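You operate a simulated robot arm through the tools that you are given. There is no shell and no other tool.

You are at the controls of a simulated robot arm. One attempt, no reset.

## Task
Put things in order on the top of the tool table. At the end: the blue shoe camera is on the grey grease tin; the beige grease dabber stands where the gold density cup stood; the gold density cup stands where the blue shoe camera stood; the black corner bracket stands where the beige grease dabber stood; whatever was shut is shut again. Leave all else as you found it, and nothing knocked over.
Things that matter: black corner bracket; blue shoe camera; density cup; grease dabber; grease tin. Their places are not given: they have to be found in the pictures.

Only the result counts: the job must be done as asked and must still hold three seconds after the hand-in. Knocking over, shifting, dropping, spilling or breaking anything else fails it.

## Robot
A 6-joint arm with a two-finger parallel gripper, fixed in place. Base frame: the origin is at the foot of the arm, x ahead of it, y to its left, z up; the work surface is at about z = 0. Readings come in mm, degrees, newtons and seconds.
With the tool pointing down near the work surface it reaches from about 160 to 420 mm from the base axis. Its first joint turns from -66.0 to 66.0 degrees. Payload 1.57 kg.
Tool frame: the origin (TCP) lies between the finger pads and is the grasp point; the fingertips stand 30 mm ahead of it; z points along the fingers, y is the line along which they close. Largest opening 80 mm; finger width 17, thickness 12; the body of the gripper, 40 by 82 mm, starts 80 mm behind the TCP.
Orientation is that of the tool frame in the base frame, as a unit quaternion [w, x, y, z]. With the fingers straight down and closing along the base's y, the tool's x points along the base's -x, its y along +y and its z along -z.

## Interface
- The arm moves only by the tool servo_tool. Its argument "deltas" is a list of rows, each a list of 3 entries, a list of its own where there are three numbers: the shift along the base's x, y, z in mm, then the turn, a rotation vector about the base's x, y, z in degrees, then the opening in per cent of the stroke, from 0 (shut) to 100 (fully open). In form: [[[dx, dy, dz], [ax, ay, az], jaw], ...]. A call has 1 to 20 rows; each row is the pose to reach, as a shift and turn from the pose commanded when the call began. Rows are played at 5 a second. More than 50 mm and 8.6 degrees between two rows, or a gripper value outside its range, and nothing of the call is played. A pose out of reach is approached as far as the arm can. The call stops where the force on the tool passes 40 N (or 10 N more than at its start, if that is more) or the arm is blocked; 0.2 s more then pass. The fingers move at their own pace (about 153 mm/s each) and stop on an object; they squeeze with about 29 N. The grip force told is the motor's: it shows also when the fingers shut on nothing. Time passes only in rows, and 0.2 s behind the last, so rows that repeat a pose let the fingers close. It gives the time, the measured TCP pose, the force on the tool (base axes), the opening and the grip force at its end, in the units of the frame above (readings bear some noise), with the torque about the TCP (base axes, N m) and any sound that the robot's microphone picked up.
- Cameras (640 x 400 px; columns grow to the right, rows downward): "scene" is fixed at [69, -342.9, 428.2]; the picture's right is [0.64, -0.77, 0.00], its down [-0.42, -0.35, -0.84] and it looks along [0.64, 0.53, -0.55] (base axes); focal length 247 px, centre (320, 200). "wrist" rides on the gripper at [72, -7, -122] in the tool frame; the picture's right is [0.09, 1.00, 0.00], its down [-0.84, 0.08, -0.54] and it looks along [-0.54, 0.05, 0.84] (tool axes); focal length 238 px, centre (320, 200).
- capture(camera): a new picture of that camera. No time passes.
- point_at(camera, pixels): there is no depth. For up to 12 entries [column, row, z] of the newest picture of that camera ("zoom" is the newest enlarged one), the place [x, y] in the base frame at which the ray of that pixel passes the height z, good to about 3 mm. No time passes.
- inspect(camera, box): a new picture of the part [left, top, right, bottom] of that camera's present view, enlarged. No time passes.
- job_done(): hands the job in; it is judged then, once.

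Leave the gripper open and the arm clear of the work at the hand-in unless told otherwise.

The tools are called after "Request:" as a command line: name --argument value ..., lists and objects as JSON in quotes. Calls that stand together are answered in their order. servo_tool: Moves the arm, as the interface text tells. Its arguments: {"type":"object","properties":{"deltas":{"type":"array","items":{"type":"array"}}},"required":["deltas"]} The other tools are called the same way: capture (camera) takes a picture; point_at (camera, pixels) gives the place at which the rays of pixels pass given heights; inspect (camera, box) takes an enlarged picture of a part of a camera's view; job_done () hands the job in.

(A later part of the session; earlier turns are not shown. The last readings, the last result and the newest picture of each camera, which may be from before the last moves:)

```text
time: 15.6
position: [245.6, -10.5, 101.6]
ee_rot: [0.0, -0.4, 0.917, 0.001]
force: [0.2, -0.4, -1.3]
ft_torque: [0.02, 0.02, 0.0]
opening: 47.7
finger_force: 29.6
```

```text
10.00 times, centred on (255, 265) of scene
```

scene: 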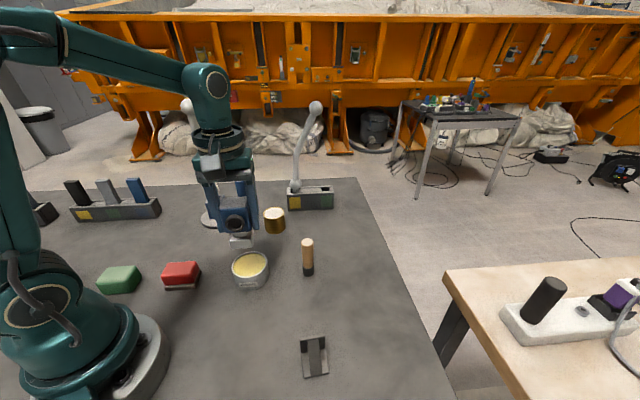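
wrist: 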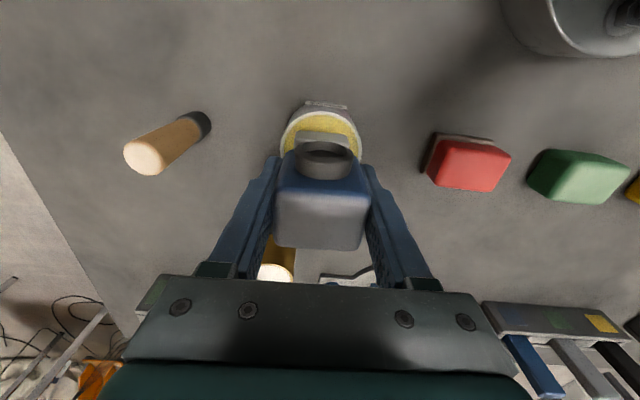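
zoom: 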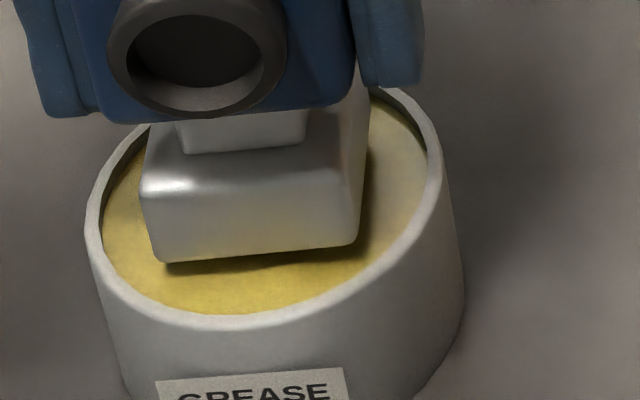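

Still a thin shadow under the shoe; I lower another 2 mm.

Request:
servo_tool --deltas '[[[0, 0, -0.7], [0, 0, 0], 0], [[0, 0, -1.4], [0, 0, 0], 0], [[0, 0, -2], [0, 0, 0], 0], [[0, 0, -2], [0, 0, 0], 0]]'

Request:
inspect --camera "scene" --box '[230, 245, 280, 285]'

```text
time: 16.6
position: [246.3, -9.0, 101.7]
ee_rot: [0.0, -0.399, 0.917, 0.0]
force: [-7.1, -5.1, 18.6]
ft_torque: [-0.12, 0.24, 0.02]
opening: 47.6
finger_force: 28.9
```

```text
10.00 times, centred on (255, 265) of scene
```

zoom: 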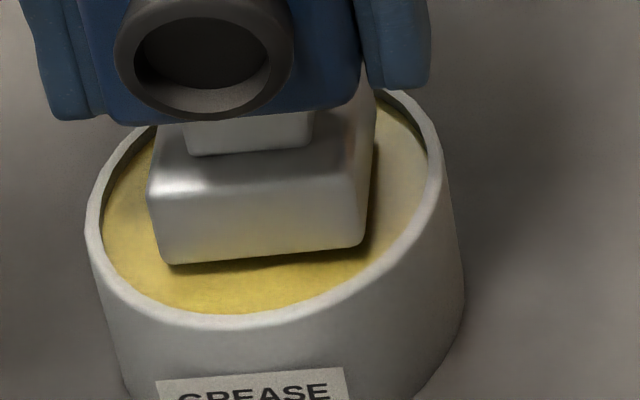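

Contact: 18.6 N upward with lateral force, and the torque puts the contact about 14 mm toward the shoe's rear edge. I look from the wrist and enlarge the scene to see whether the rear sits on the rim.

Request:
inspect --camera "wrist" --box '[260, 80, 380, 170]'

Request:
inspect --camera "scene" --box '[215, 215, 285, 295]'

```text
4.44 times, centred on (320, 125) of wrist
```

zoom: 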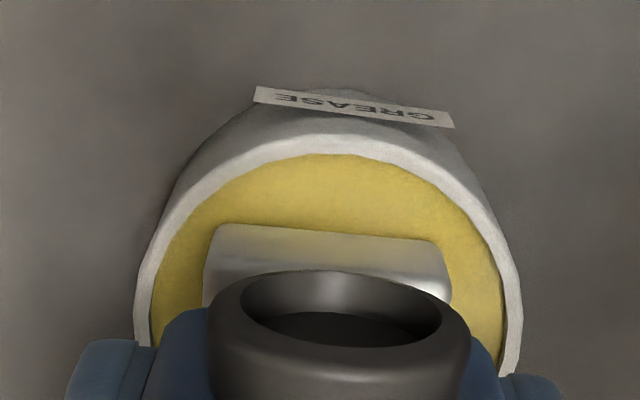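

```text
5.00 times, centred on (250, 255) of scene
```

zoom: 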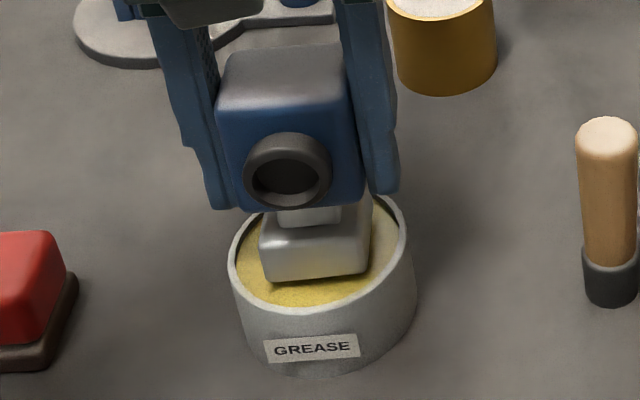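

The shoe is well inside the rim in both views; contact is just slightly rear-heavy. I ease up 1 mm so the force is small before letting go.

Request:
servo_tool --deltas '[[[0, 0, 0.5], [0, 0, 0], 0], [[0, 0, 0.8], [0, 0, 0], 0], [[0, 0, 0.8], [0, 0, 0], 0]]'

```text
time: 17.4
position: [246.8, -10.5, 101.1]
ee_rot: [0.0, -0.4, 0.917, 0.002]
force: [-0.9, -0.7, -1.7]
ft_torque: [-0.06, 0.0, -0.02]
opening: 47.7
finger_force: 28.7
```

Contact is just below (force back to the weight only). I lower 0.4 mm and open the fingers a little at a time to set the camera down gently.

Request:
servo_tool --deltas '[[[0, 0, -0.4], [0, 0, 0], 0], [[0, 0, -0.4], [0, 0, 0], 58], [[0, 0, -0.4], [0, 0, 0], 61], [[0, 0, -0.4], [0, 0, 0], 64], [[0, 0, -0.4], [0, 0, 0], 70], [[0, 0, -0.4], [0, 0, 0], 80], [[0, 0, -0.4], [0, 0, 0], 80]]'

Request:
inspect --camera "wrist" --box '[240, 80, 400, 260]'

Request:
inspect --camera "scene" --box '[215, 215, 285, 295]'

```text
time: 19.0
position: [246.6, -10.6, 101.3]
ee_rot: [0.0, -0.4, 0.917, 0.0]
force: [0.1, 0.1, 0.1]
ft_torque: [-0.02, -0.04, 0.0]
opening: 63.8
finger_force: 0.1
```

```text
2.22 times, centred on (320, 170) of wrist
```

zoom: 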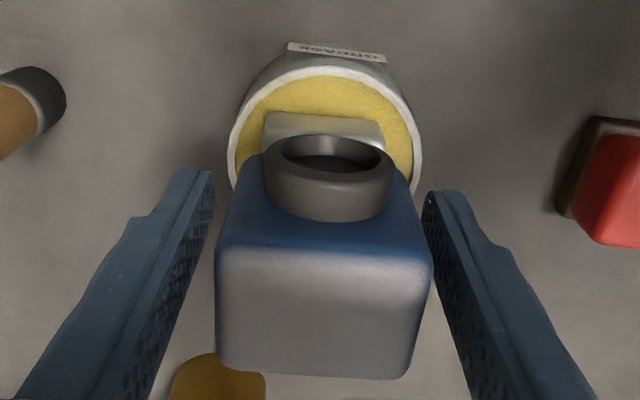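

```text
5.00 times, centred on (250, 255) of scene
```

zoom: 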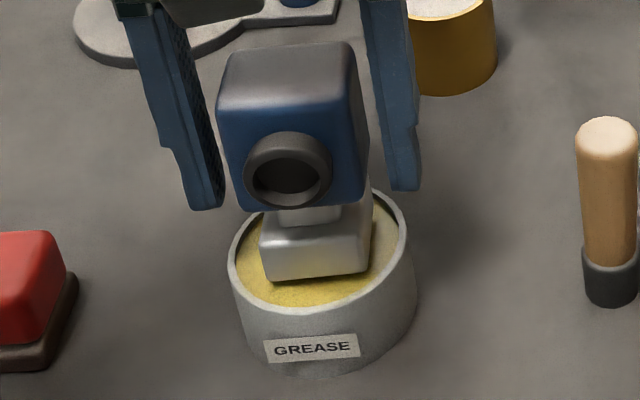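

The camera stands upright on the tin. I open fully and rise straight up 100 mm.

Request:
servo_tool --deltas '[[[0, 0, 0], [0, 0, 0], 100], [[0, 0, 20], [0, 0, 0], 100], [[0, 0, 50], [0, 0, 0], 100], [[0, 0, 85], [0, 0, 0], 100], [[0, 0, 110], [0, 0, 0], 100], [[0, 0, 110], [0, 0, 0], 100]]'

Request:
capture --camera "scene"

Request:
capture --camera "wrist"

Request:
inspect --camera "scene" --box '[215, 215, 285, 295]'

```text
time: 20.4
position: [243.5, -11.3, 209.9]
ee_rot: [0.0, -0.399, 0.917, 0.0]
force: [-0.3, 0.2, -0.5]
ft_torque: [0.04, -0.02, -0.03]
opening: 79.9
finger_force: 0.0
```

```text
taken
```

scene: 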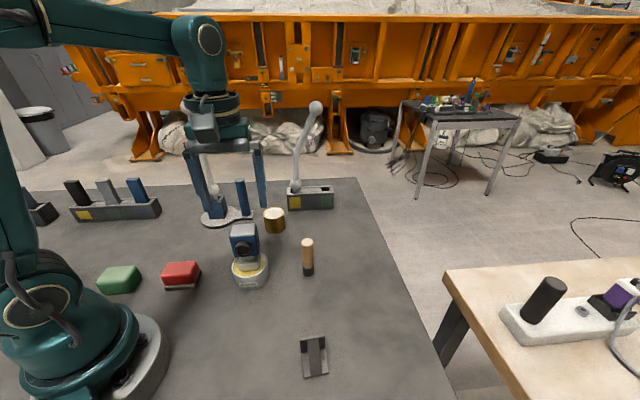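

```text
taken
```

wrist: 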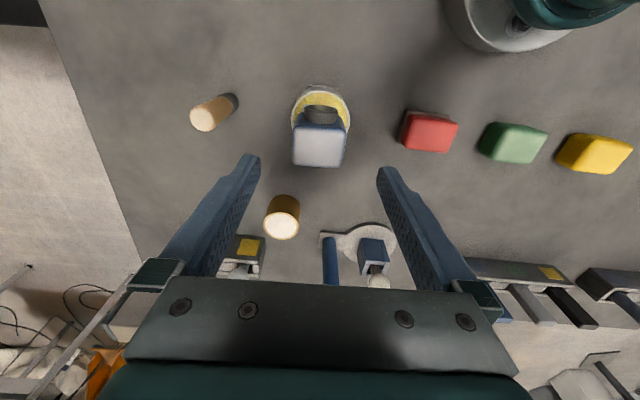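

```text
5.00 times, centred on (250, 255) of scene
```

zoom: 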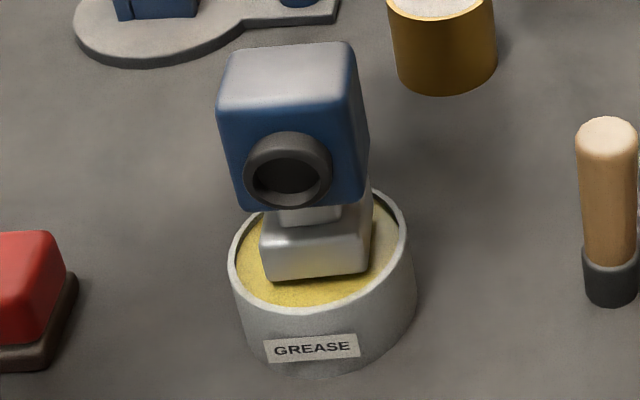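

The camera stands squarely on the tin. Next the gold cup at scene (274,220), wrist (282,215): I enlarge it in both views.

Request:
inspect --camera "wrist" --box '[250, 185, 314, 245]'

Request:
inspect --camera "scene" --box '[254, 195, 302, 240]'

```text
6.67 times, centred on (282, 215) of wrist
```

zoom: 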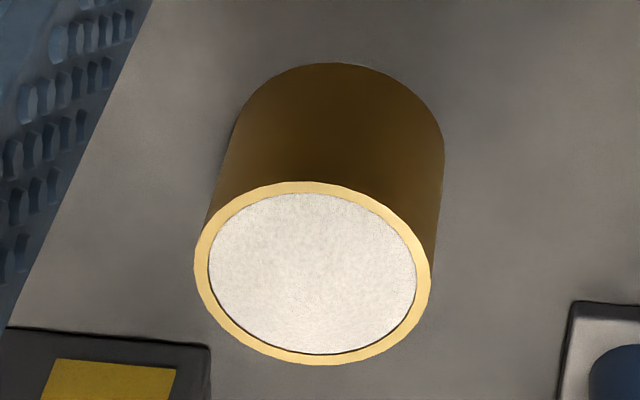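

```text
8.89 times, centred on (278, 218) of scene
```

zoom: 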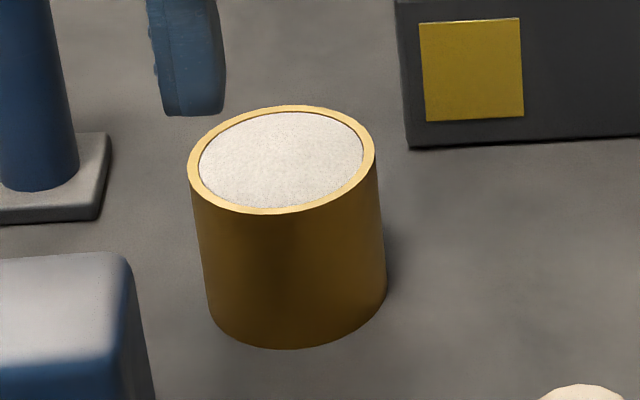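

I measure cup rim and foot points: wrist rim centre (281,226), scene rim centre (273.7,213.6), scene foot lowest (272.9,234.8).

Request:
point_at --camera "wrist" --pixels '[[281, 226, 40], [281, 226, 50], [263.2, 224, 48], [298.8, 227, 48], [279, 212.1, 48], [280.8, 239.75, 48], [283.5, 194.5, 0]]'

Request:
point_at --camera "scene" --pixels '[[273.7, 213.6, 40], [273.7, 213.6, 50], [263, 214.6, 48], [284.3, 212.4, 48], [275.7, 207.3, 48], [271.8, 219.7, 48], [272.9, 234.8, 0]]'

```text
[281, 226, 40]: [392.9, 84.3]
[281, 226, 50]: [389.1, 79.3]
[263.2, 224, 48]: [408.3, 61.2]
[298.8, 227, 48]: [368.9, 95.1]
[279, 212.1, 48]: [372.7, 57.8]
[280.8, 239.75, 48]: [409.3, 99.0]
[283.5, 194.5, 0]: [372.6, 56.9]
```

```text
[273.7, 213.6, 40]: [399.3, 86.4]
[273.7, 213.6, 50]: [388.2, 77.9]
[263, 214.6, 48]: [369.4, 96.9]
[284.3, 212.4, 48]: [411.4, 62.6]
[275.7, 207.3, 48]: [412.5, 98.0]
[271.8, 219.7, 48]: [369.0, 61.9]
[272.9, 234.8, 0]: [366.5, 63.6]
```

The cup's rim centre is (390,79), z≈49, diameter ≈53. I query nearby things for clearance: the stand's tongue tip at wrist (321,236) and the box corner at scene (288,212).

Request:
point_at --camera "wrist" --pixels '[[321, 234, 5], [330, 285, 60], [238, 236, 40], [265, 237, 40]]'

Request:
point_at --camera "scene" --pixels '[[288, 212, 0], [333, 208, 0], [253, 214, 3], [254, 217, 0]]'

```text
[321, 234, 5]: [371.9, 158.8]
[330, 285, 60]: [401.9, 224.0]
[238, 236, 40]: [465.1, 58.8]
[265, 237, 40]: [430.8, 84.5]
```

```text
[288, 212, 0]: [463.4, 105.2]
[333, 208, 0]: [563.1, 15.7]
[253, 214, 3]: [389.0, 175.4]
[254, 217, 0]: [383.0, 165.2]
```

Clearances are ample with the present turn. I move across at height, shift (+146,+90), and end about z=150 above the cup to check alignment.

Request:
servo_tool --deltas '[[[36, 22, 0], [0, 0, 0], 100], [[73, 45, 0], [0, 0, 0], 100], [[110, 68, -10], [0, 0, 0], 100], [[146, 90, -30], [0, 0, 0], 100], [[146, 90, -60], [0, 0, 0], 100], [[146, 90, -60], [0, 0, 0], 100]]'

Request:
capture --camera "wrist"

Request:
capture --camera "scene"

```text
time: 21.8
position: [386.2, 81.6, 145.6]
ee_rot: [0.0, -0.4, 0.916, -0.001]
force: [0.6, 0.3, -0.5]
ft_torque: [0.0, -0.01, 0.01]
opening: 80.0
finger_force: 0.0
out of reach, approached as far as the arm can: row 4, 5, 6
```

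```text
taken
```

wrist: 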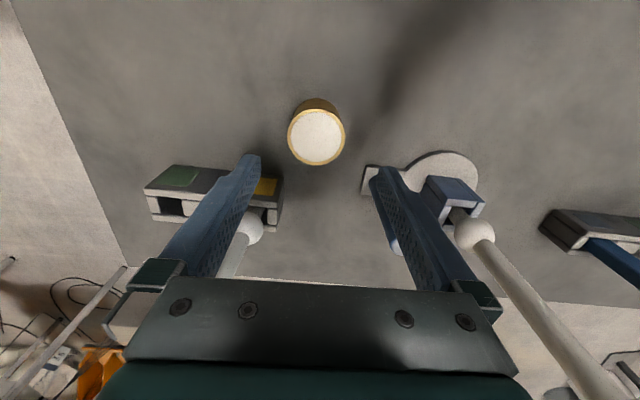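

```text
taken
```

scene: 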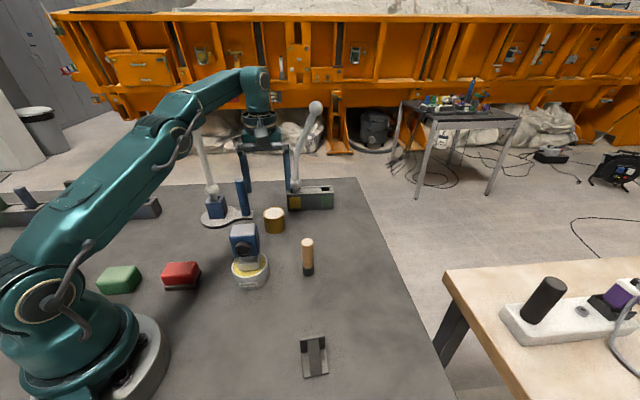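

The cup sits between the fingers, rim at (316,137). At this height the reach was clipped a bit; I lower 45 mm (tips still above the rim) and read again.

Request:
servo_tool --deltas '[[[0, 0, -20], [0, 0, 0], 100], [[0, 0, -45], [0, 0, 0], 100], [[0, 0, -45], [0, 0, 0], 100], [[0, 0, -45], [0, 0, 0], 100]]'

Request:
capture --camera "wrist"

```text
time: 22.8
position: [387.1, 78.5, 104.7]
ee_rot: [-0.001, -0.4, 0.917, 0.0]
force: [-1.8, -0.6, 0.1]
ft_torque: [0.01, -0.01, 0.02]
opening: 79.7
finger_force: 0.1
```

```text
taken
```

wrist: 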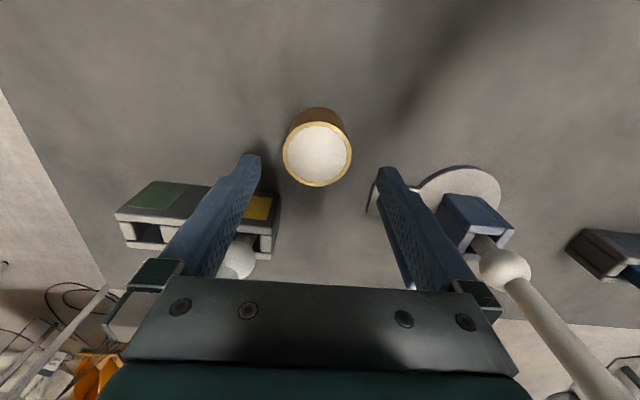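

The cup is about 2 mm left of the mid-line. I nudge (+1.4,-2.1) and go down 68 mm to z≈36, fingers open around the cup.

Request:
servo_tool --deltas '[[[1.4, -2.1, 0], [0, 0, 0], 100], [[1.4, -2.1, -25], [0, 0, 0], 100], [[1.4, -2.1, -48], [0, 0, 0], 100], [[1.4, -2.1, -62], [0, 0, 0], 100], [[1.4, -2.1, -68], [0, 0, 0], 100], [[1.4, -2.1, -68], [0, 0, 0], 100]]'

Request:
capture --camera "wrist"

Request:
capture --camera "scene"

```text
time: 24.2
position: [390.3, 75.0, 35.0]
ee_rot: [0.0, -0.399, 0.917, 0.0]
force: [1.0, -0.4, -0.3]
ft_torque: [0.01, -0.03, 0.01]
opening: 80.1
finger_force: 0.0
```

```text
taken
```

wrist: 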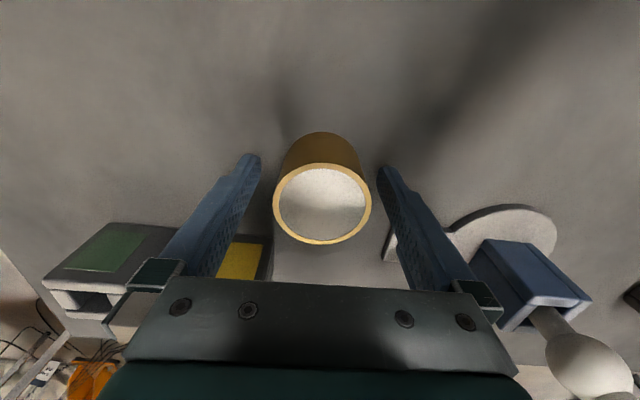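

```text
taken
```

scene: 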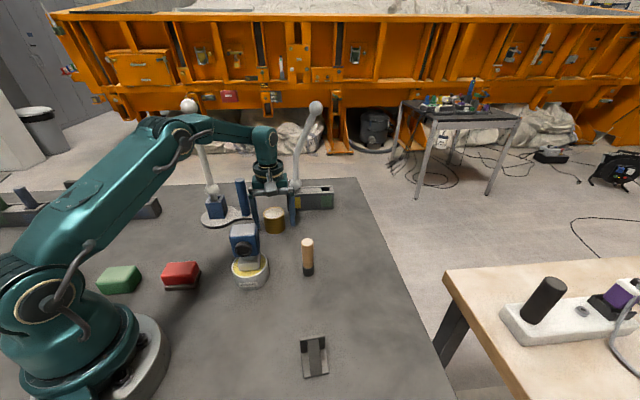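

The cup is centred between the fingers (rim centre (322,204)). I close gradually and hold.

Request:
servo_tool --deltas '[[[0, 0, 0], [0, 0, 0], 76], [[0, 0, 0], [0, 0, 0], 71], [[0, 0, 0], [0, 0, 0], 66], [[0, 0, 0], [0, 0, 0], 55], [[0, 0, 0], [0, 0, 0], 0], [[0, 0, 0], [0, 0, 0], 0], [[0, 0, 0], [0, 0, 0], 0]]'

Request:
servo_tool --deltas '[[[0, 0, 2], [0, 0, 0], 0], [[0, 0, 5], [0, 0, 0], 0], [[0, 0, 10], [0, 0, 0], 0], [[0, 0, 10], [0, 0, 0], 0]]'

Request:
capture --camera "wrist"

Request:
inspect --camera "scene" --box '[234, 180, 314, 250]'

```text
time: 25.8
position: [387.8, 75.7, 34.3]
ee_rot: [0.001, -0.4, 0.917, 0.0]
force: [0.4, 1.9, -0.7]
ft_torque: [0.04, 0.03, -0.01]
opening: 52.3
finger_force: 29.3
```

```text
time: 26.8
position: [389.5, 76.1, 45.6]
ee_rot: [0.0, -0.399, 0.917, 0.001]
force: [0.7, 0.2, -2.2]
ft_torque: [-0.04, -0.01, 0.0]
opening: 52.3
finger_force: 29.1
```

```text
taken
```

wrist: 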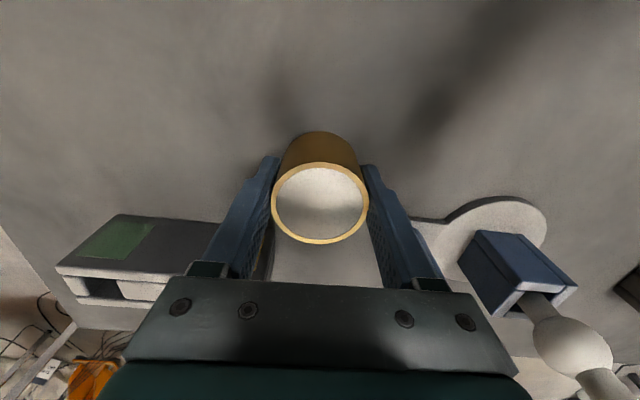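

```text
5.71 times, centred on (274, 215) of scene
```

zoom: 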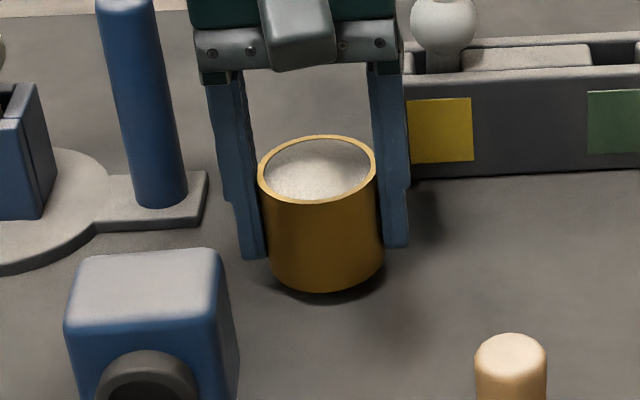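

The cup is held at 52.3 mm, level, and lifted clear. Its old place is (389,76). I raise it while drawing inward, to about (351,30,170), then look before crossing above the dabber.

Request:
servo_tool --deltas '[[[-2, -2, 10], [0, 0, 0], 0], [[-6, -7, 28], [0, 0, 0], 0], [[-12, -14, 48], [0, 0, 0], 0], [[-18, -22, 68], [0, 0, 0], 0], [[-25, -30, 88], [0, 0, 0], 0], [[-31, -38, 108], [0, 0, 0], 0], [[-38, -46, 125], [0, 0, 0], 0], [[-38, -46, 125], [0, 0, 0], 0]]'

Request:
capture --camera "scene"

```text
time: 28.6
position: [349.2, 28.7, 171.9]
ee_rot: [-0.001, -0.4, 0.917, 0.001]
force: [-0.5, -0.1, -2.0]
ft_torque: [0.02, 0.0, 0.0]
opening: 52.4
finger_force: 28.8
```

```text
taken
```

scene: 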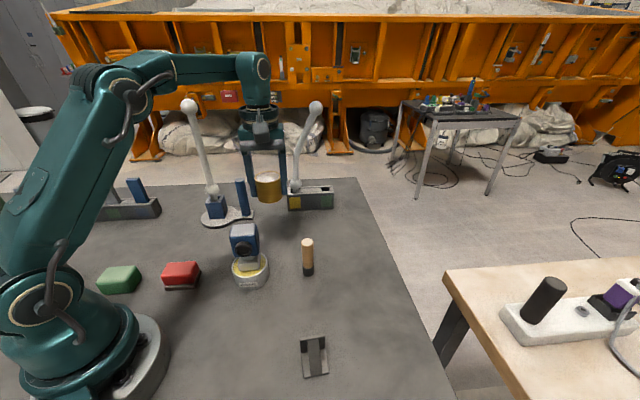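

Clear all round. I carry the cup at constant height to above the camera's old place at (318.3,-220.5): shift (-31,-249) in ten even rows.

Request:
servo_tool --deltas '[[[-2, -17, 0], [0, 0, 0], 0], [[-5, -42, 0], [0, 0, 0], 0], [[-8, -67, 0], [0, 0, 0], 0], [[-11, -92, 0], [0, 0, 0], 0], [[-15, -117, 0], [0, 0, 0], 0], [[-18, -142, 0], [0, 0, 0], 0], [[-21, -167, 0], [0, 0, 0], 0], [[-24, -192, 0], [0, 0, 0], 0], [[-27, -217, 0], [0, 0, 0], 0], [[-30, -238, 0], [0, 0, 0], 0], [[-31, -249, 0], [0, 0, 0], 0], [[-31, -249, 0], [0, 0, 0], 0]]'

Request:
capture --camera "scene"

Request:
capture --camera "wrist"

```text
time: 31.2
position: [316.2, -217.9, 170.7]
ee_rot: [-0.001, -0.399, 0.917, 0.001]
force: [-0.6, 0.7, -1.3]
ft_torque: [-0.01, -0.03, -0.04]
opening: 52.0
finger_force: 28.5
```

```text
taken
```

scene: 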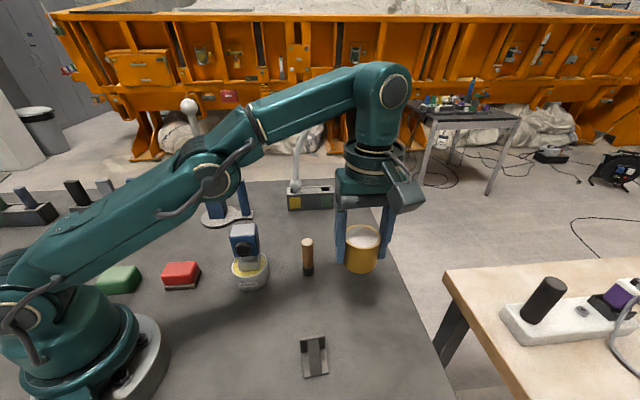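

```text
taken
```

wrist: 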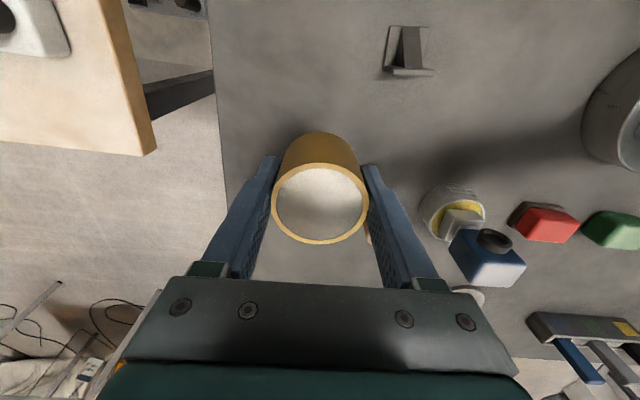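

The cup hangs above the spot (reading (316.2,-217.9)). I nudge (+1,-1) and lower in stages to about 5 mm above the table.

Request:
servo_tool --deltas '[[[1, -1, -15], [0, 0, 0], 0], [[1, -1, -40], [0, 0, 0], 0], [[1, -1, -65], [0, 0, 0], 0], [[1, -1, -90], [0, 0, 0], 0], [[1, -1, -112], [0, 0, 0], 0], [[1, -1, -126], [0, 0, 0], 0], [[1, -1, -130], [0, 0, 0], 0], [[1, -1, -130], [0, 0, 0], 0]]'

Request:
inspect --camera "scene" --box '[310, 240, 410, 340]'

Request:
capture --camera "wrist"

```text
time: 33.0
position: [322.0, -220.4, 39.7]
ee_rot: [0.0, -0.399, 0.917, 0.0]
force: [-0.2, -0.3, -2.1]
ft_torque: [-0.01, 0.0, 0.0]
opening: 52.4
finger_force: 29.0
```

```text
4.00 times, centred on (360, 290) of scene
```

zoom: 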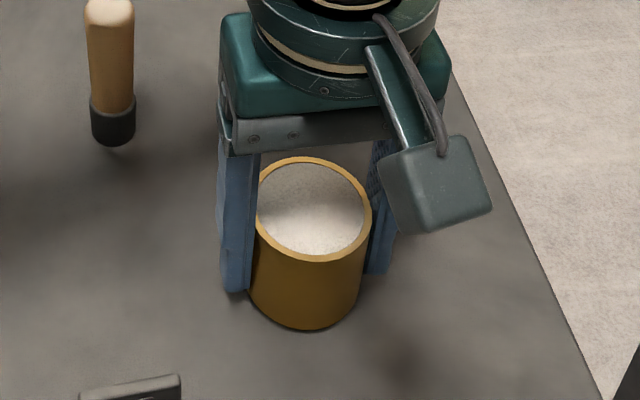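

```text
taken
```

wrist: 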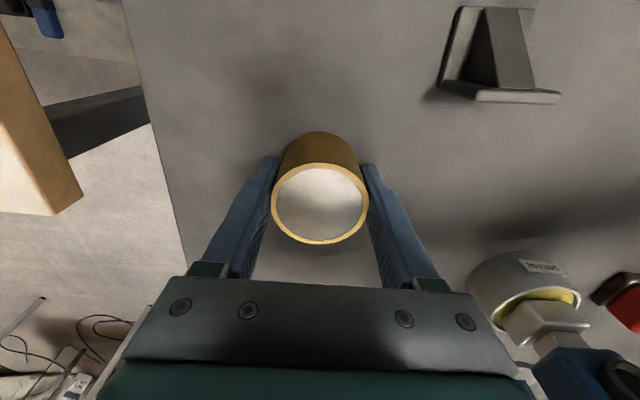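

I check the cup's foot against the old shoe footprint in the scene view: cup foot centre ≈ (356,315) at z=5, old shoe centre ≈ (354.9,312.5) at z=0.

Request:
capture --camera "scene"

Request:
point_at --camera "scene" --pixels '[[356.2, 322.6, 5], [342, 312.5, 5], [370, 312.5, 5], [354.9, 312.5, 0], [356, 314, 5], [356.2, 322.6, 5], [354.9, 312.5, 0]]'

```text
taken
```

scene: 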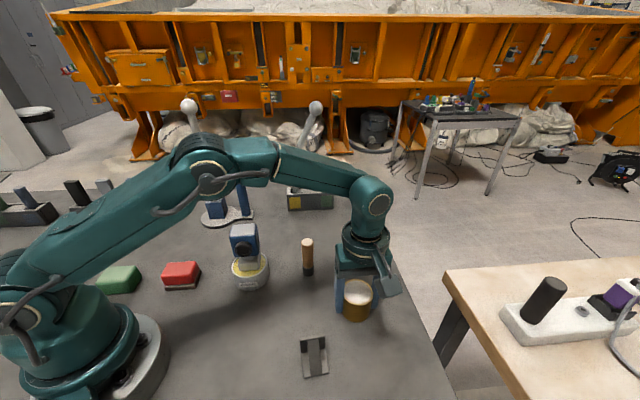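

```text
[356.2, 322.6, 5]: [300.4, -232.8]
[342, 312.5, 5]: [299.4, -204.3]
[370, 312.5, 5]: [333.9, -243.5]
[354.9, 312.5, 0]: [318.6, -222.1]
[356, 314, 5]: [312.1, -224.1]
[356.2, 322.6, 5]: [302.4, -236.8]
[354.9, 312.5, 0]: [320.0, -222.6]
```

All estimates put the cup within about 2 mm of the target. I lower the last millimetres in small steps.

Request:
servo_tool --deltas '[[[0, 0, -1.5], [0, 0, 0], 0], [[0, 0, -3], [0, 0, 0], 0], [[0, 0, -4], [0, 0, 0], 0], [[0, 0, -4], [0, 0, 0], 0]]'

Request:
inspect --camera "scene" --box '[330, 270, 390, 335]'

```text
time: 34.0
position: [319.7, -220.4, 37.1]
ee_rot: [0.0, -0.399, 0.917, 0.0]
force: [0.4, 0.3, -1.6]
ft_torque: [-0.03, 0.0, 0.01]
opening: 52.5
finger_force: 29.2
```

```text
6.15 times, centred on (360, 302) of scene
```

zoom: 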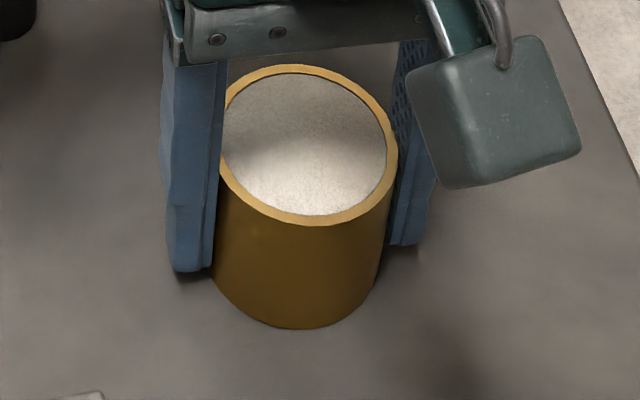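

No contact yet (force -1.6 N). I lower another 1.5 mm in small rows and read the force.

Request:
servo_tool --deltas '[[[0, 0, -0.5], [0, 0, 0], 0], [[0, 0, -1], [0, 0, 0], 0], [[0, 0, -1], [0, 0, 0], 0]]'

```text
time: 34.8
position: [320.3, -221.4, 34.8]
ee_rot: [0.0, -0.4, 0.916, 0.0]
force: [-2.5, 0.0, 8.9]
ft_torque: [0.22, 0.1, 0.0]
opening: 52.4
finger_force: 29.1
```

Contact at 8.9 N. I ease up 0.4 mm and open gradually.

Request:
servo_tool --deltas '[[[0, 0, 0.3], [0, 0, 0], 0], [[0, 0, 0.3], [0, 0, 0], 63], [[0, 0, 0.3], [0, 0, 0], 66], [[0, 0, 0.3], [0, 0, 0], 70], [[0, 0, 0.3], [0, 0, 0], 80], [[0, 0, 0.3], [0, 0, 0], 100], [[0, 0, 0.3], [0, 0, 0], 100]]'

Request:
capture --camera "wrist"

Request:
inspect --camera "scene" --box '[330, 270, 390, 335]'

```text
time: 36.4
position: [320.9, -220.1, 35.3]
ee_rot: [0.0, -0.399, 0.917, 0.0]
force: [-0.2, 0.5, -0.2]
ft_torque: [-0.01, -0.01, 0.01]
opening: 79.9
finger_force: 0.1
```

```text
taken
```

wrist: 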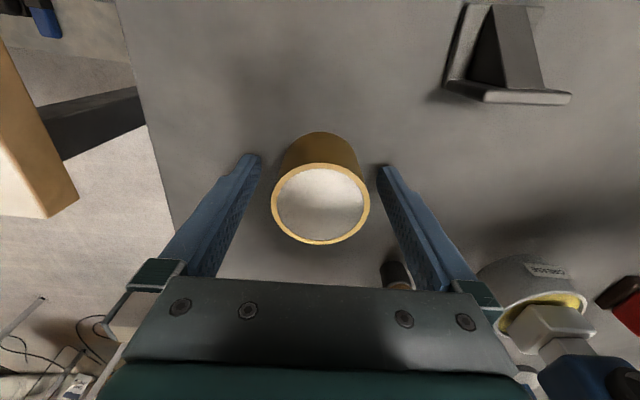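

```text
6.15 times, centred on (360, 302) of scene
```

zoom: 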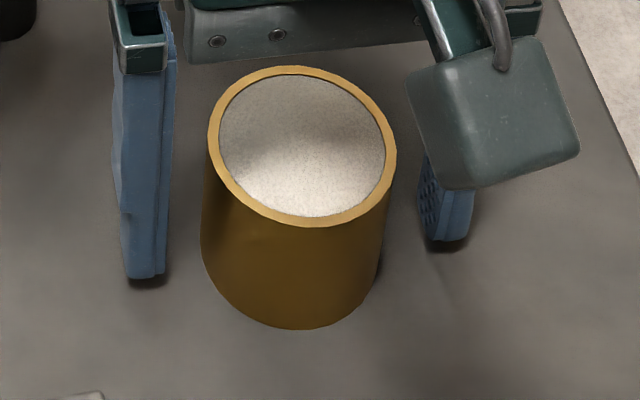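

The cup stands free. I rise straight up 115 mm, then head to above the dabber near (328,-92).

Request:
servo_tool --deltas '[[[0, 0, 20], [0, 0, 0], 100], [[0, 0, 50], [0, 0, 0], 100], [[0, 0, 85], [0, 0, 0], 100], [[0, 0, 115], [0, 0, 0], 100], [[0, 20, 140], [0, 0, 0], 100], [[2, 50, 150], [0, 0, 0], 100], [[2, 80, 150], [0, 0, 0], 100], [[2, 80, 150], [0, 0, 0], 100]]'

Request:
capture --camera "wrist"

Request:
capture --camera "scene"

```text
time: 38.2
position: [319.7, -139.9, 183.5]
ee_rot: [0.0, -0.399, 0.917, 0.0]
force: [-0.1, -0.1, 0.1]
ft_torque: [-0.01, 0.01, -0.02]
opening: 80.0
finger_force: 0.0
```

```text
taken
```

wrist: 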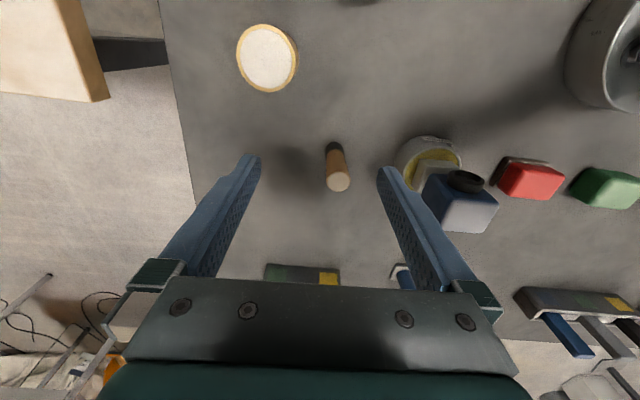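

```text
taken
```

scene: 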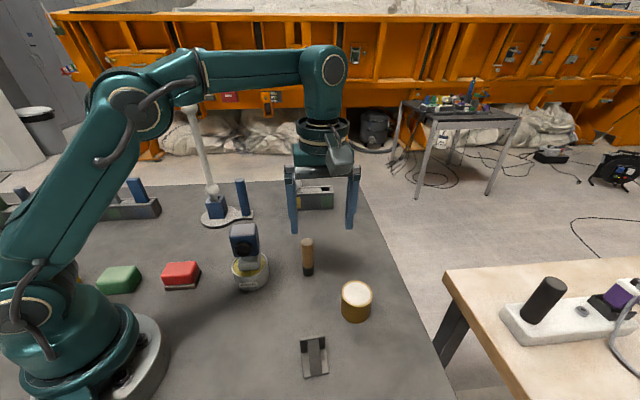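

The cup stands at the camera's old spot. I enlarge the dabber in both views to locate its foot and top.

Request:
inspect --camera "wrist" --box '[306, 130, 370, 200]'

Request:
inspect --camera "scene" --box '[280, 230, 336, 285]'

```text
5.71 times, centred on (338, 165) of wrist
```

zoom: 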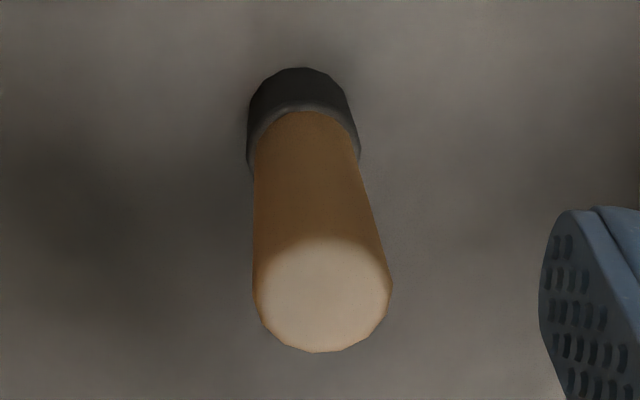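

```text
7.27 times, centred on (308, 258) of scene
```

zoom: 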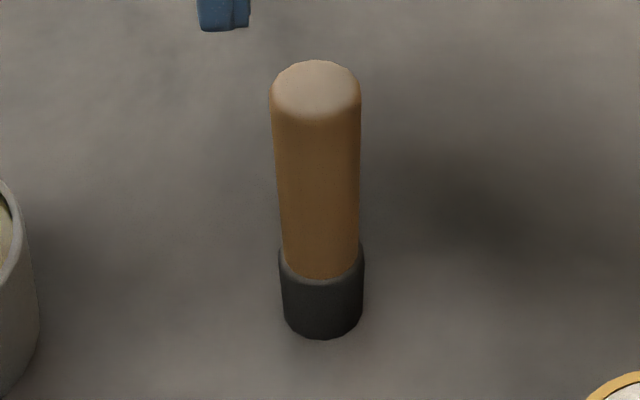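

I query base and top centres of the dabber: wrist top (338.4,181.7), base (334.4,149.6); scene top (307.5,243.2), base (308.4,273.5).

Request:
point_at --camera "wrist" --pixels '[[338.4, 181.7, 90], [338.4, 181.7, 97], [334.4, 149.6, 0], [326.3, 180.8, 93], [350.6, 180.8, 93], [334.5, 141.7, 0]]'

Request:
point_at --camera "scene" --pixels '[[307.5, 243.2, 90], [307.5, 243.2, 97], [308.4, 273.5, 0], [301.1, 243.5, 93], [313.7, 243.5, 93], [308.4, 277.3, 0]]'

```text
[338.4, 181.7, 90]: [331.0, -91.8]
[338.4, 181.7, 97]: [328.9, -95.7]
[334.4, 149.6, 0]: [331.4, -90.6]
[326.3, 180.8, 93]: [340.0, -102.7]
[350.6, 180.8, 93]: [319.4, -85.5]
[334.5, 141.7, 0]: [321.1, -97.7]
```

```text
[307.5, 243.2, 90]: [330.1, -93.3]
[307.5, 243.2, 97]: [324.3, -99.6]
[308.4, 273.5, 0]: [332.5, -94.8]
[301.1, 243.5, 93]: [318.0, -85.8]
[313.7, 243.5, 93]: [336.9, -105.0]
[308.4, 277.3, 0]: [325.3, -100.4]
```

The dabber stands at (330.5,-93), top z≈92, about 26 mm thick. I move above it, shift (+11,+47), down to z≈145, and check.

Request:
servo_tool --deltas '[[[5, 23, 0], [0, 0, 0], 100], [[11, 47, 0], [0, 0, 0], 100], [[11, 47, -38], [0, 0, 0], 100], [[11, 47, -38], [0, 0, 0], 100]]'

Request:
capture --camera "wrist"

Request:
inspect --camera "wrist" --box '[280, 110, 360, 180]'

```text
time: 39.2
position: [335.2, -95.0, 144.4]
ee_rot: [-0.001, -0.399, 0.917, 0.0]
force: [-0.1, 0.3, -0.1]
ft_torque: [-0.04, -0.01, 0.0]
opening: 80.2
finger_force: 0.1
```

```text
taken
```

wrist: 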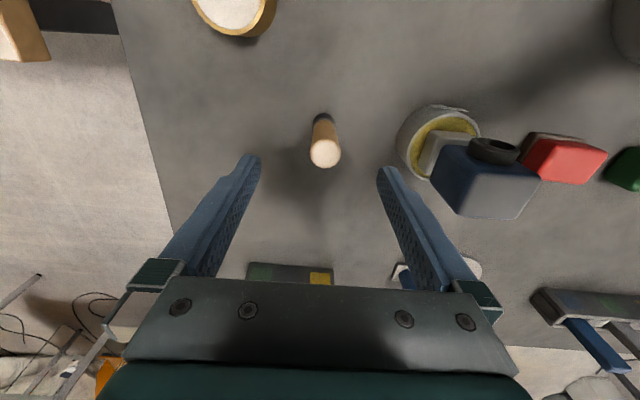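

```text
5.71 times, centred on (320, 145) of wrist
```

zoom: 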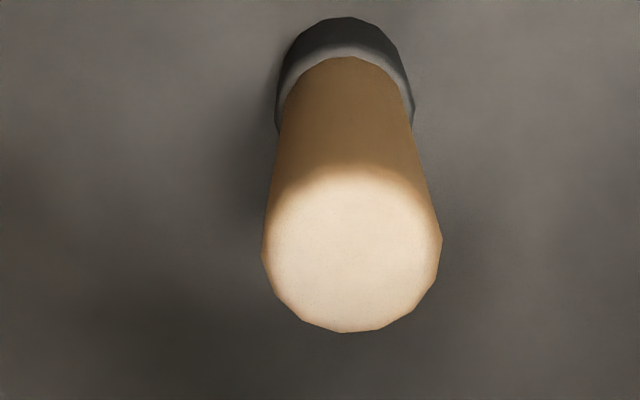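

The dabber's top is at (325.6,153.4); I need about -5 mm in x. I correct and descend to z≈52 with the fingers open around it.

Request:
servo_tool --deltas '[[[-5, 0, 0], [0, 0, 0], 100], [[-5, 0, -30], [0, 0, 0], 100], [[-5, 0, -60], [0, 0, 0], 100], [[-5, 0, -82], [0, 0, 0], 100], [[-5, 0, -92], [0, 0, 0], 100], [[-5, 0, -92], [0, 0, 0], 100]]'

Request:
capture --camera "wrist"

Request:
capture --camera "scene"

```text
time: 40.6
position: [329.8, -92.1, 54.4]
ee_rot: [0.001, -0.399, 0.917, 0.0]
force: [-0.3, 0.0, 0.2]
ft_torque: [0.0, 0.0, 0.0]
opening: 80.0
finger_force: 0.1
```

```text
taken
```

wrist: 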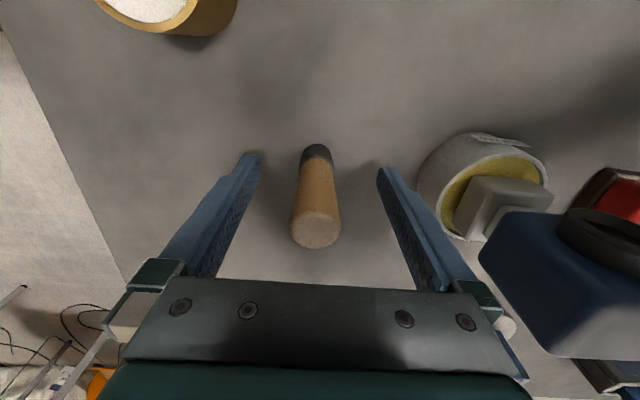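

```text
taken
```

scene: 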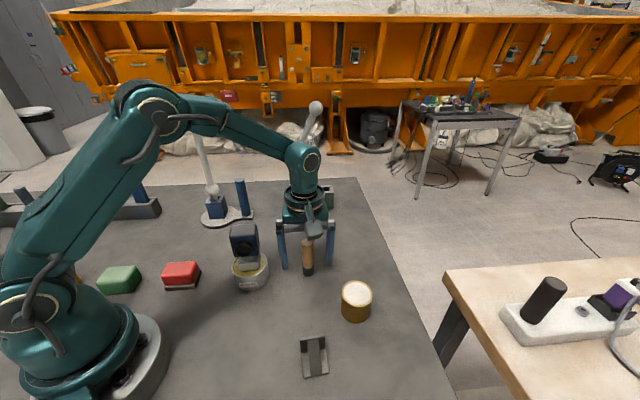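

The dabber is about 2.5 mm left of the mid-line at this depth. I nudge (+1.8,-1.7), then close gently.

Request:
servo_tool --deltas '[[[1.8, -1.7, 0], [0, 0, 0], 100], [[1.8, -1.7, 0], [0, 0, 0], 70], [[1.8, -1.7, 0], [0, 0, 0], 50], [[1.8, -1.7, 0], [0, 0, 0], 42], [[1.8, -1.7, 0], [0, 0, 0], 38]]'

Request:
capture --camera "wrist"

```text
time: 41.8
position: [330.6, -94.2, 56.8]
ee_rot: [0.001, -0.399, 0.917, 0.0]
force: [0.7, -0.5, 0.5]
ft_torque: [0.0, 0.04, 0.0]
opening: 30.4
finger_force: 0.0
```

```text
taken
```

wrist: 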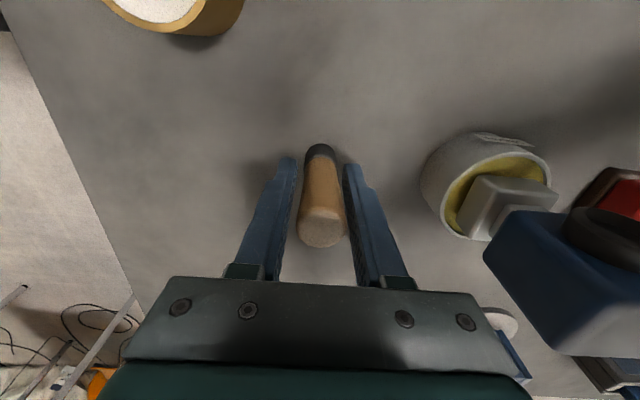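

Opening 30 mm and the dabber is nearly centred. I close fully and hold.

Request:
servo_tool --deltas '[[[0, 0, 0], [0, 0, 0], 34], [[0, 0, 0], [0, 0, 0], 30], [[0, 0, 0], [0, 0, 0], 26], [[0, 0, 0], [0, 0, 0], 0], [[0, 0, 0], [0, 0, 0], 0], [[0, 0, 0], [0, 0, 0], 0]]'

Request:
servo_tool --deltas '[[[0, 0, 2], [0, 0, 0], 0], [[0, 0, 5], [0, 0, 0], 0], [[0, 0, 10], [0, 0, 0], 0], [[0, 0, 10], [0, 0, 0], 0]]'

Request:
capture --camera "wrist"

Request:
inspect --camera "scene" --box '[270, 210, 350, 290]'

```text
time: 43.2
position: [330.5, -94.1, 55.7]
ee_rot: [0.0, -0.399, 0.917, 0.0]
force: [0.4, -0.7, 0.3]
ft_torque: [0.01, 0.01, 0.0]
opening: 23.9
finger_force: 28.9
```

```text
time: 44.2
position: [331.7, -96.1, 64.5]
ee_rot: [0.0, -0.399, 0.917, 0.0]
force: [0.1, 0.7, -0.6]
ft_torque: [0.0, -0.01, 0.04]
opening: 23.7
finger_force: 29.0
```

```text
taken
```

wrist: 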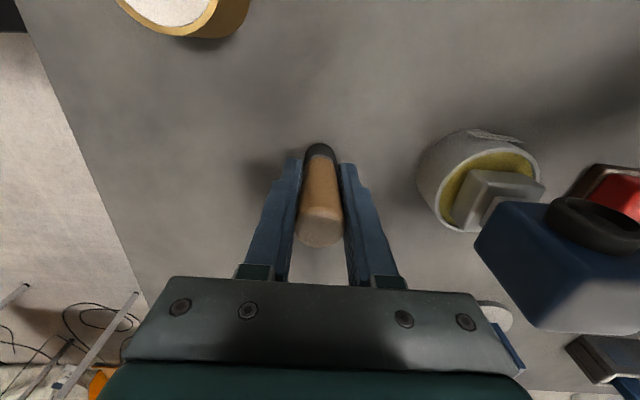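

```text
5.00 times, centred on (310, 250) of scene
```

zoom: 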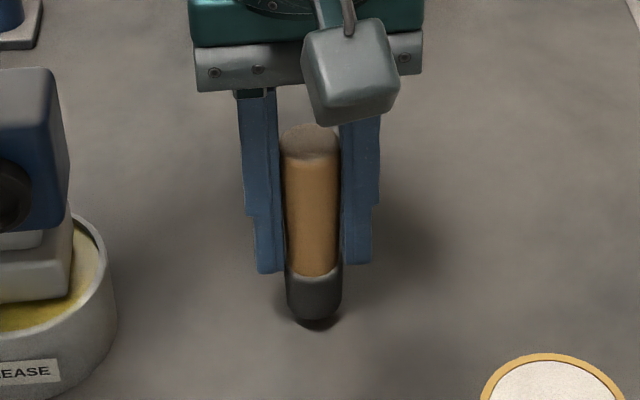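

The dabber is held and lifted. Now to the cup's old place (389.3,76): I rise to z≈120 and shift (+58.5,+171) in even rows — nothing tall stands on that line.

Request:
servo_tool --deltas '[[[0, 0, 25], [0, 0, 0], 0], [[5, 12, 50], [0, 0, 0], 0], [[14, 40, 56], [0, 0, 0], 0], [[24, 70, 56], [0, 0, 0], 0], [[34, 100, 56], [0, 0, 0], 0], [[44, 130, 56], [0, 0, 0], 0], [[54, 158, 56], [0, 0, 0], 0], [[58.5, 171, 56], [0, 0, 0], 0], [[58.5, 171, 40], [0, 0, 0], 0], [[58.5, 171, 40], [0, 0, 0], 0]]'

Request:
capture --camera "scene"

Request:
capture --camera "wrist"

```text
time: 46.4
position: [389.8, 76.0, 106.3]
ee_rot: [0.001, -0.4, 0.916, 0.0]
force: [-0.8, -0.4, -0.6]
ft_torque: [0.0, 0.01, -0.03]
opening: 23.8
finger_force: 29.1
```

```text
taken
```

scene: 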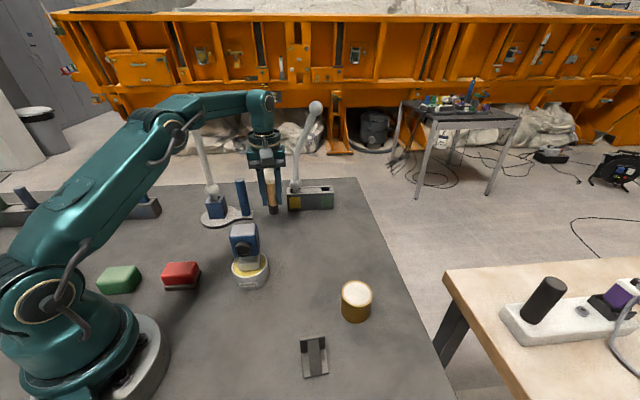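

```text
taken
```

wrist: 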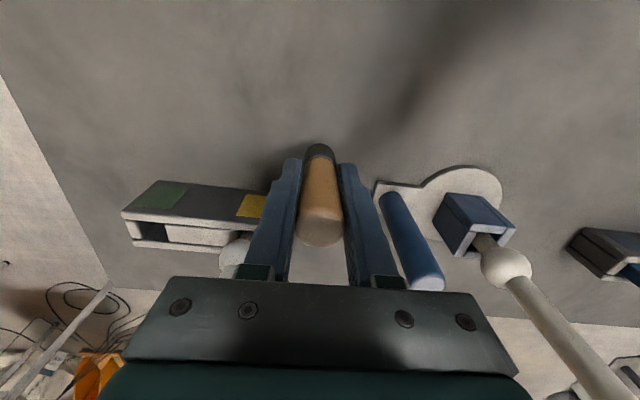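

The TCP reads (389.8,76.0), right above the cup's old place. I lower 45 mm to a few millimetres above the table.

Request:
servo_tool --deltas '[[[0, 0, -15], [0, 0, 0], 0], [[0, 0, -30], [0, 0, 0], 0], [[0, 0, -41], [0, 0, 0], 0], [[0, 0, -46], [0, 0, 0], 0], [[0, 0, -46], [0, 0, 0], 0]]'

Request:
inspect --camera "scene" --box '[240, 180, 310, 250]'

```text
time: 47.6
position: [388.5, 76.8, 60.2]
ee_rot: [0.0, -0.399, 0.917, 0.0]
force: [0.1, 0.3, -0.4]
ft_torque: [0.01, 0.02, -0.03]
opening: 23.7
finger_force: 29.3
```

```text
5.71 times, centred on (275, 215) of scene
```

zoom: 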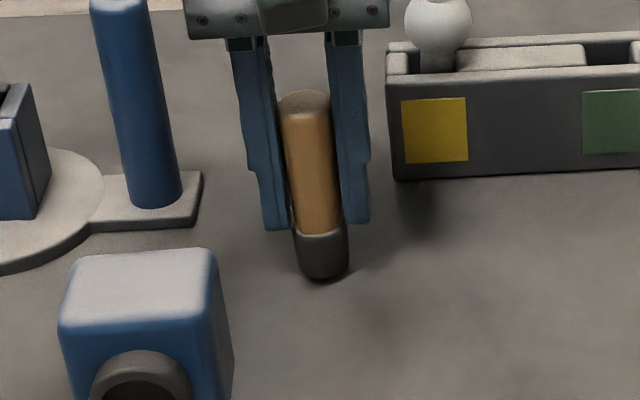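

Still about 4–5 mm above the table with only the weight showing. I lower in small steps toward contact.

Request:
servo_tool --deltas '[[[0, 0, -1.5], [0, 0, 0], 0], [[0, 0, -3], [0, 0, 0], 0], [[0, 0, -4], [0, 0, 0], 0], [[0, 0, -4], [0, 0, 0], 0]]'

```text
time: 48.6
position: [389.3, 77.1, 55.8]
ee_rot: [0.002, -0.4, 0.917, 0.0]
force: [-1.2, 0.7, 3.7]
ft_torque: [0.02, 0.06, -0.03]
opening: 24.2
finger_force: 29.2
```

Light contact (3.7 N up). I open gradually to leave the dabber standing.

Request:
servo_tool --deltas '[[[0, 0, 0], [0, 0, 0], 28], [[0, 0, 0], [0, 0, 0], 31], [[0, 0, 0], [0, 0, 0], 35], [[0, 0, 0], [0, 0, 0], 45], [[0, 0, 0], [0, 0, 0], 65], [[0, 0, 0], [0, 0, 0], 90], [[0, 0, 0], [0, 0, 0], 100], [[0, 0, 0], [0, 0, 0], 100]]'

Request:
capture --camera "wrist"

Request:
inspect --camera "scene" --box '[240, 180, 310, 250]'

```text
time: 50.4
position: [388.3, 77.2, 55.8]
ee_rot: [0.0, -0.399, 0.917, 0.0]
force: [0.0, 1.4, 0.2]
ft_torque: [0.02, 0.0, 0.0]
opening: 80.2
finger_force: 0.3
```

```text
taken
```

wrist: 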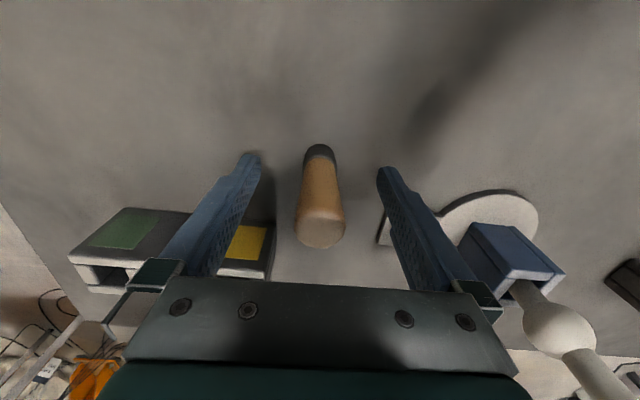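

```text
5.71 times, centred on (275, 215) of scene
```

zoom: 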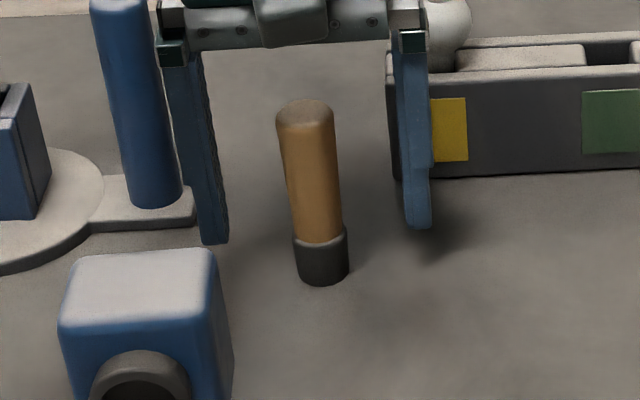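

The dabber stands where the cup stood. I rise straight up to z≈138, then draw inward and across toward the bracket in the next move.

Request:
servo_tool --deltas '[[[0, 0, 25], [0, 0, 0], 100], [[0, 0, 55], [0, 0, 0], 100], [[0, 0, 80], [0, 0, 0], 100], [[-15, -20, 95], [0, 0, 0], 100], [[-30, -50, 115], [0, 0, 0], 100], [[-45, -85, 130], [0, 0, 0], 100], [[-60, -120, 135], [0, 0, 0], 100], [[-60, -120, 135], [0, 0, 0], 100]]'

Request:
capture --camera "scene"

Request:
inspect --camera "scene" --box '[210, 180, 310, 300]'

```text
time: 52.2
position: [328.6, -40.0, 193.1]
ee_rot: [0.0, -0.4, 0.917, 0.001]
force: [-0.2, 0.1, 0.5]
ft_torque: [0.0, -0.01, 0.04]
opening: 80.0
finger_force: 0.1
```

```text
taken
```

scene: 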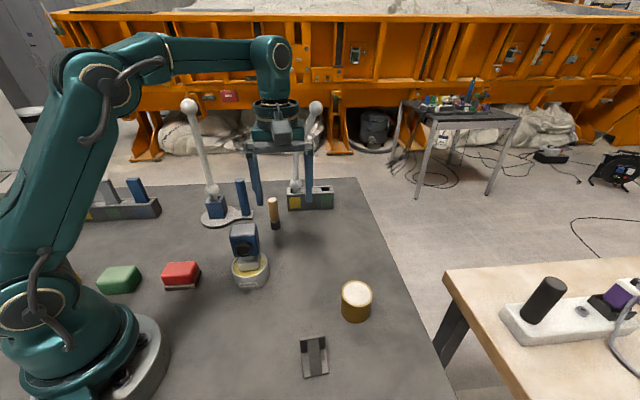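

```text
3.33 times, centred on (260, 240) of scene
```

zoom: 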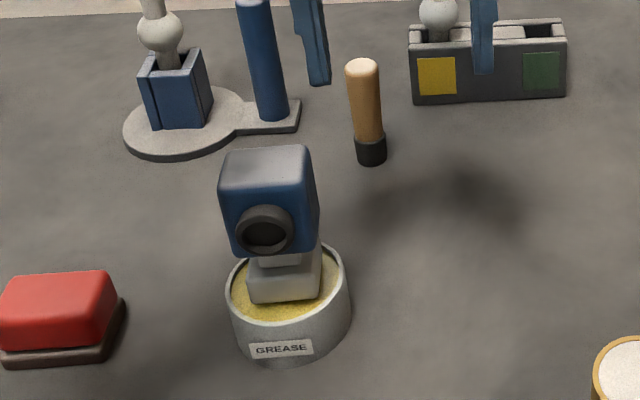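

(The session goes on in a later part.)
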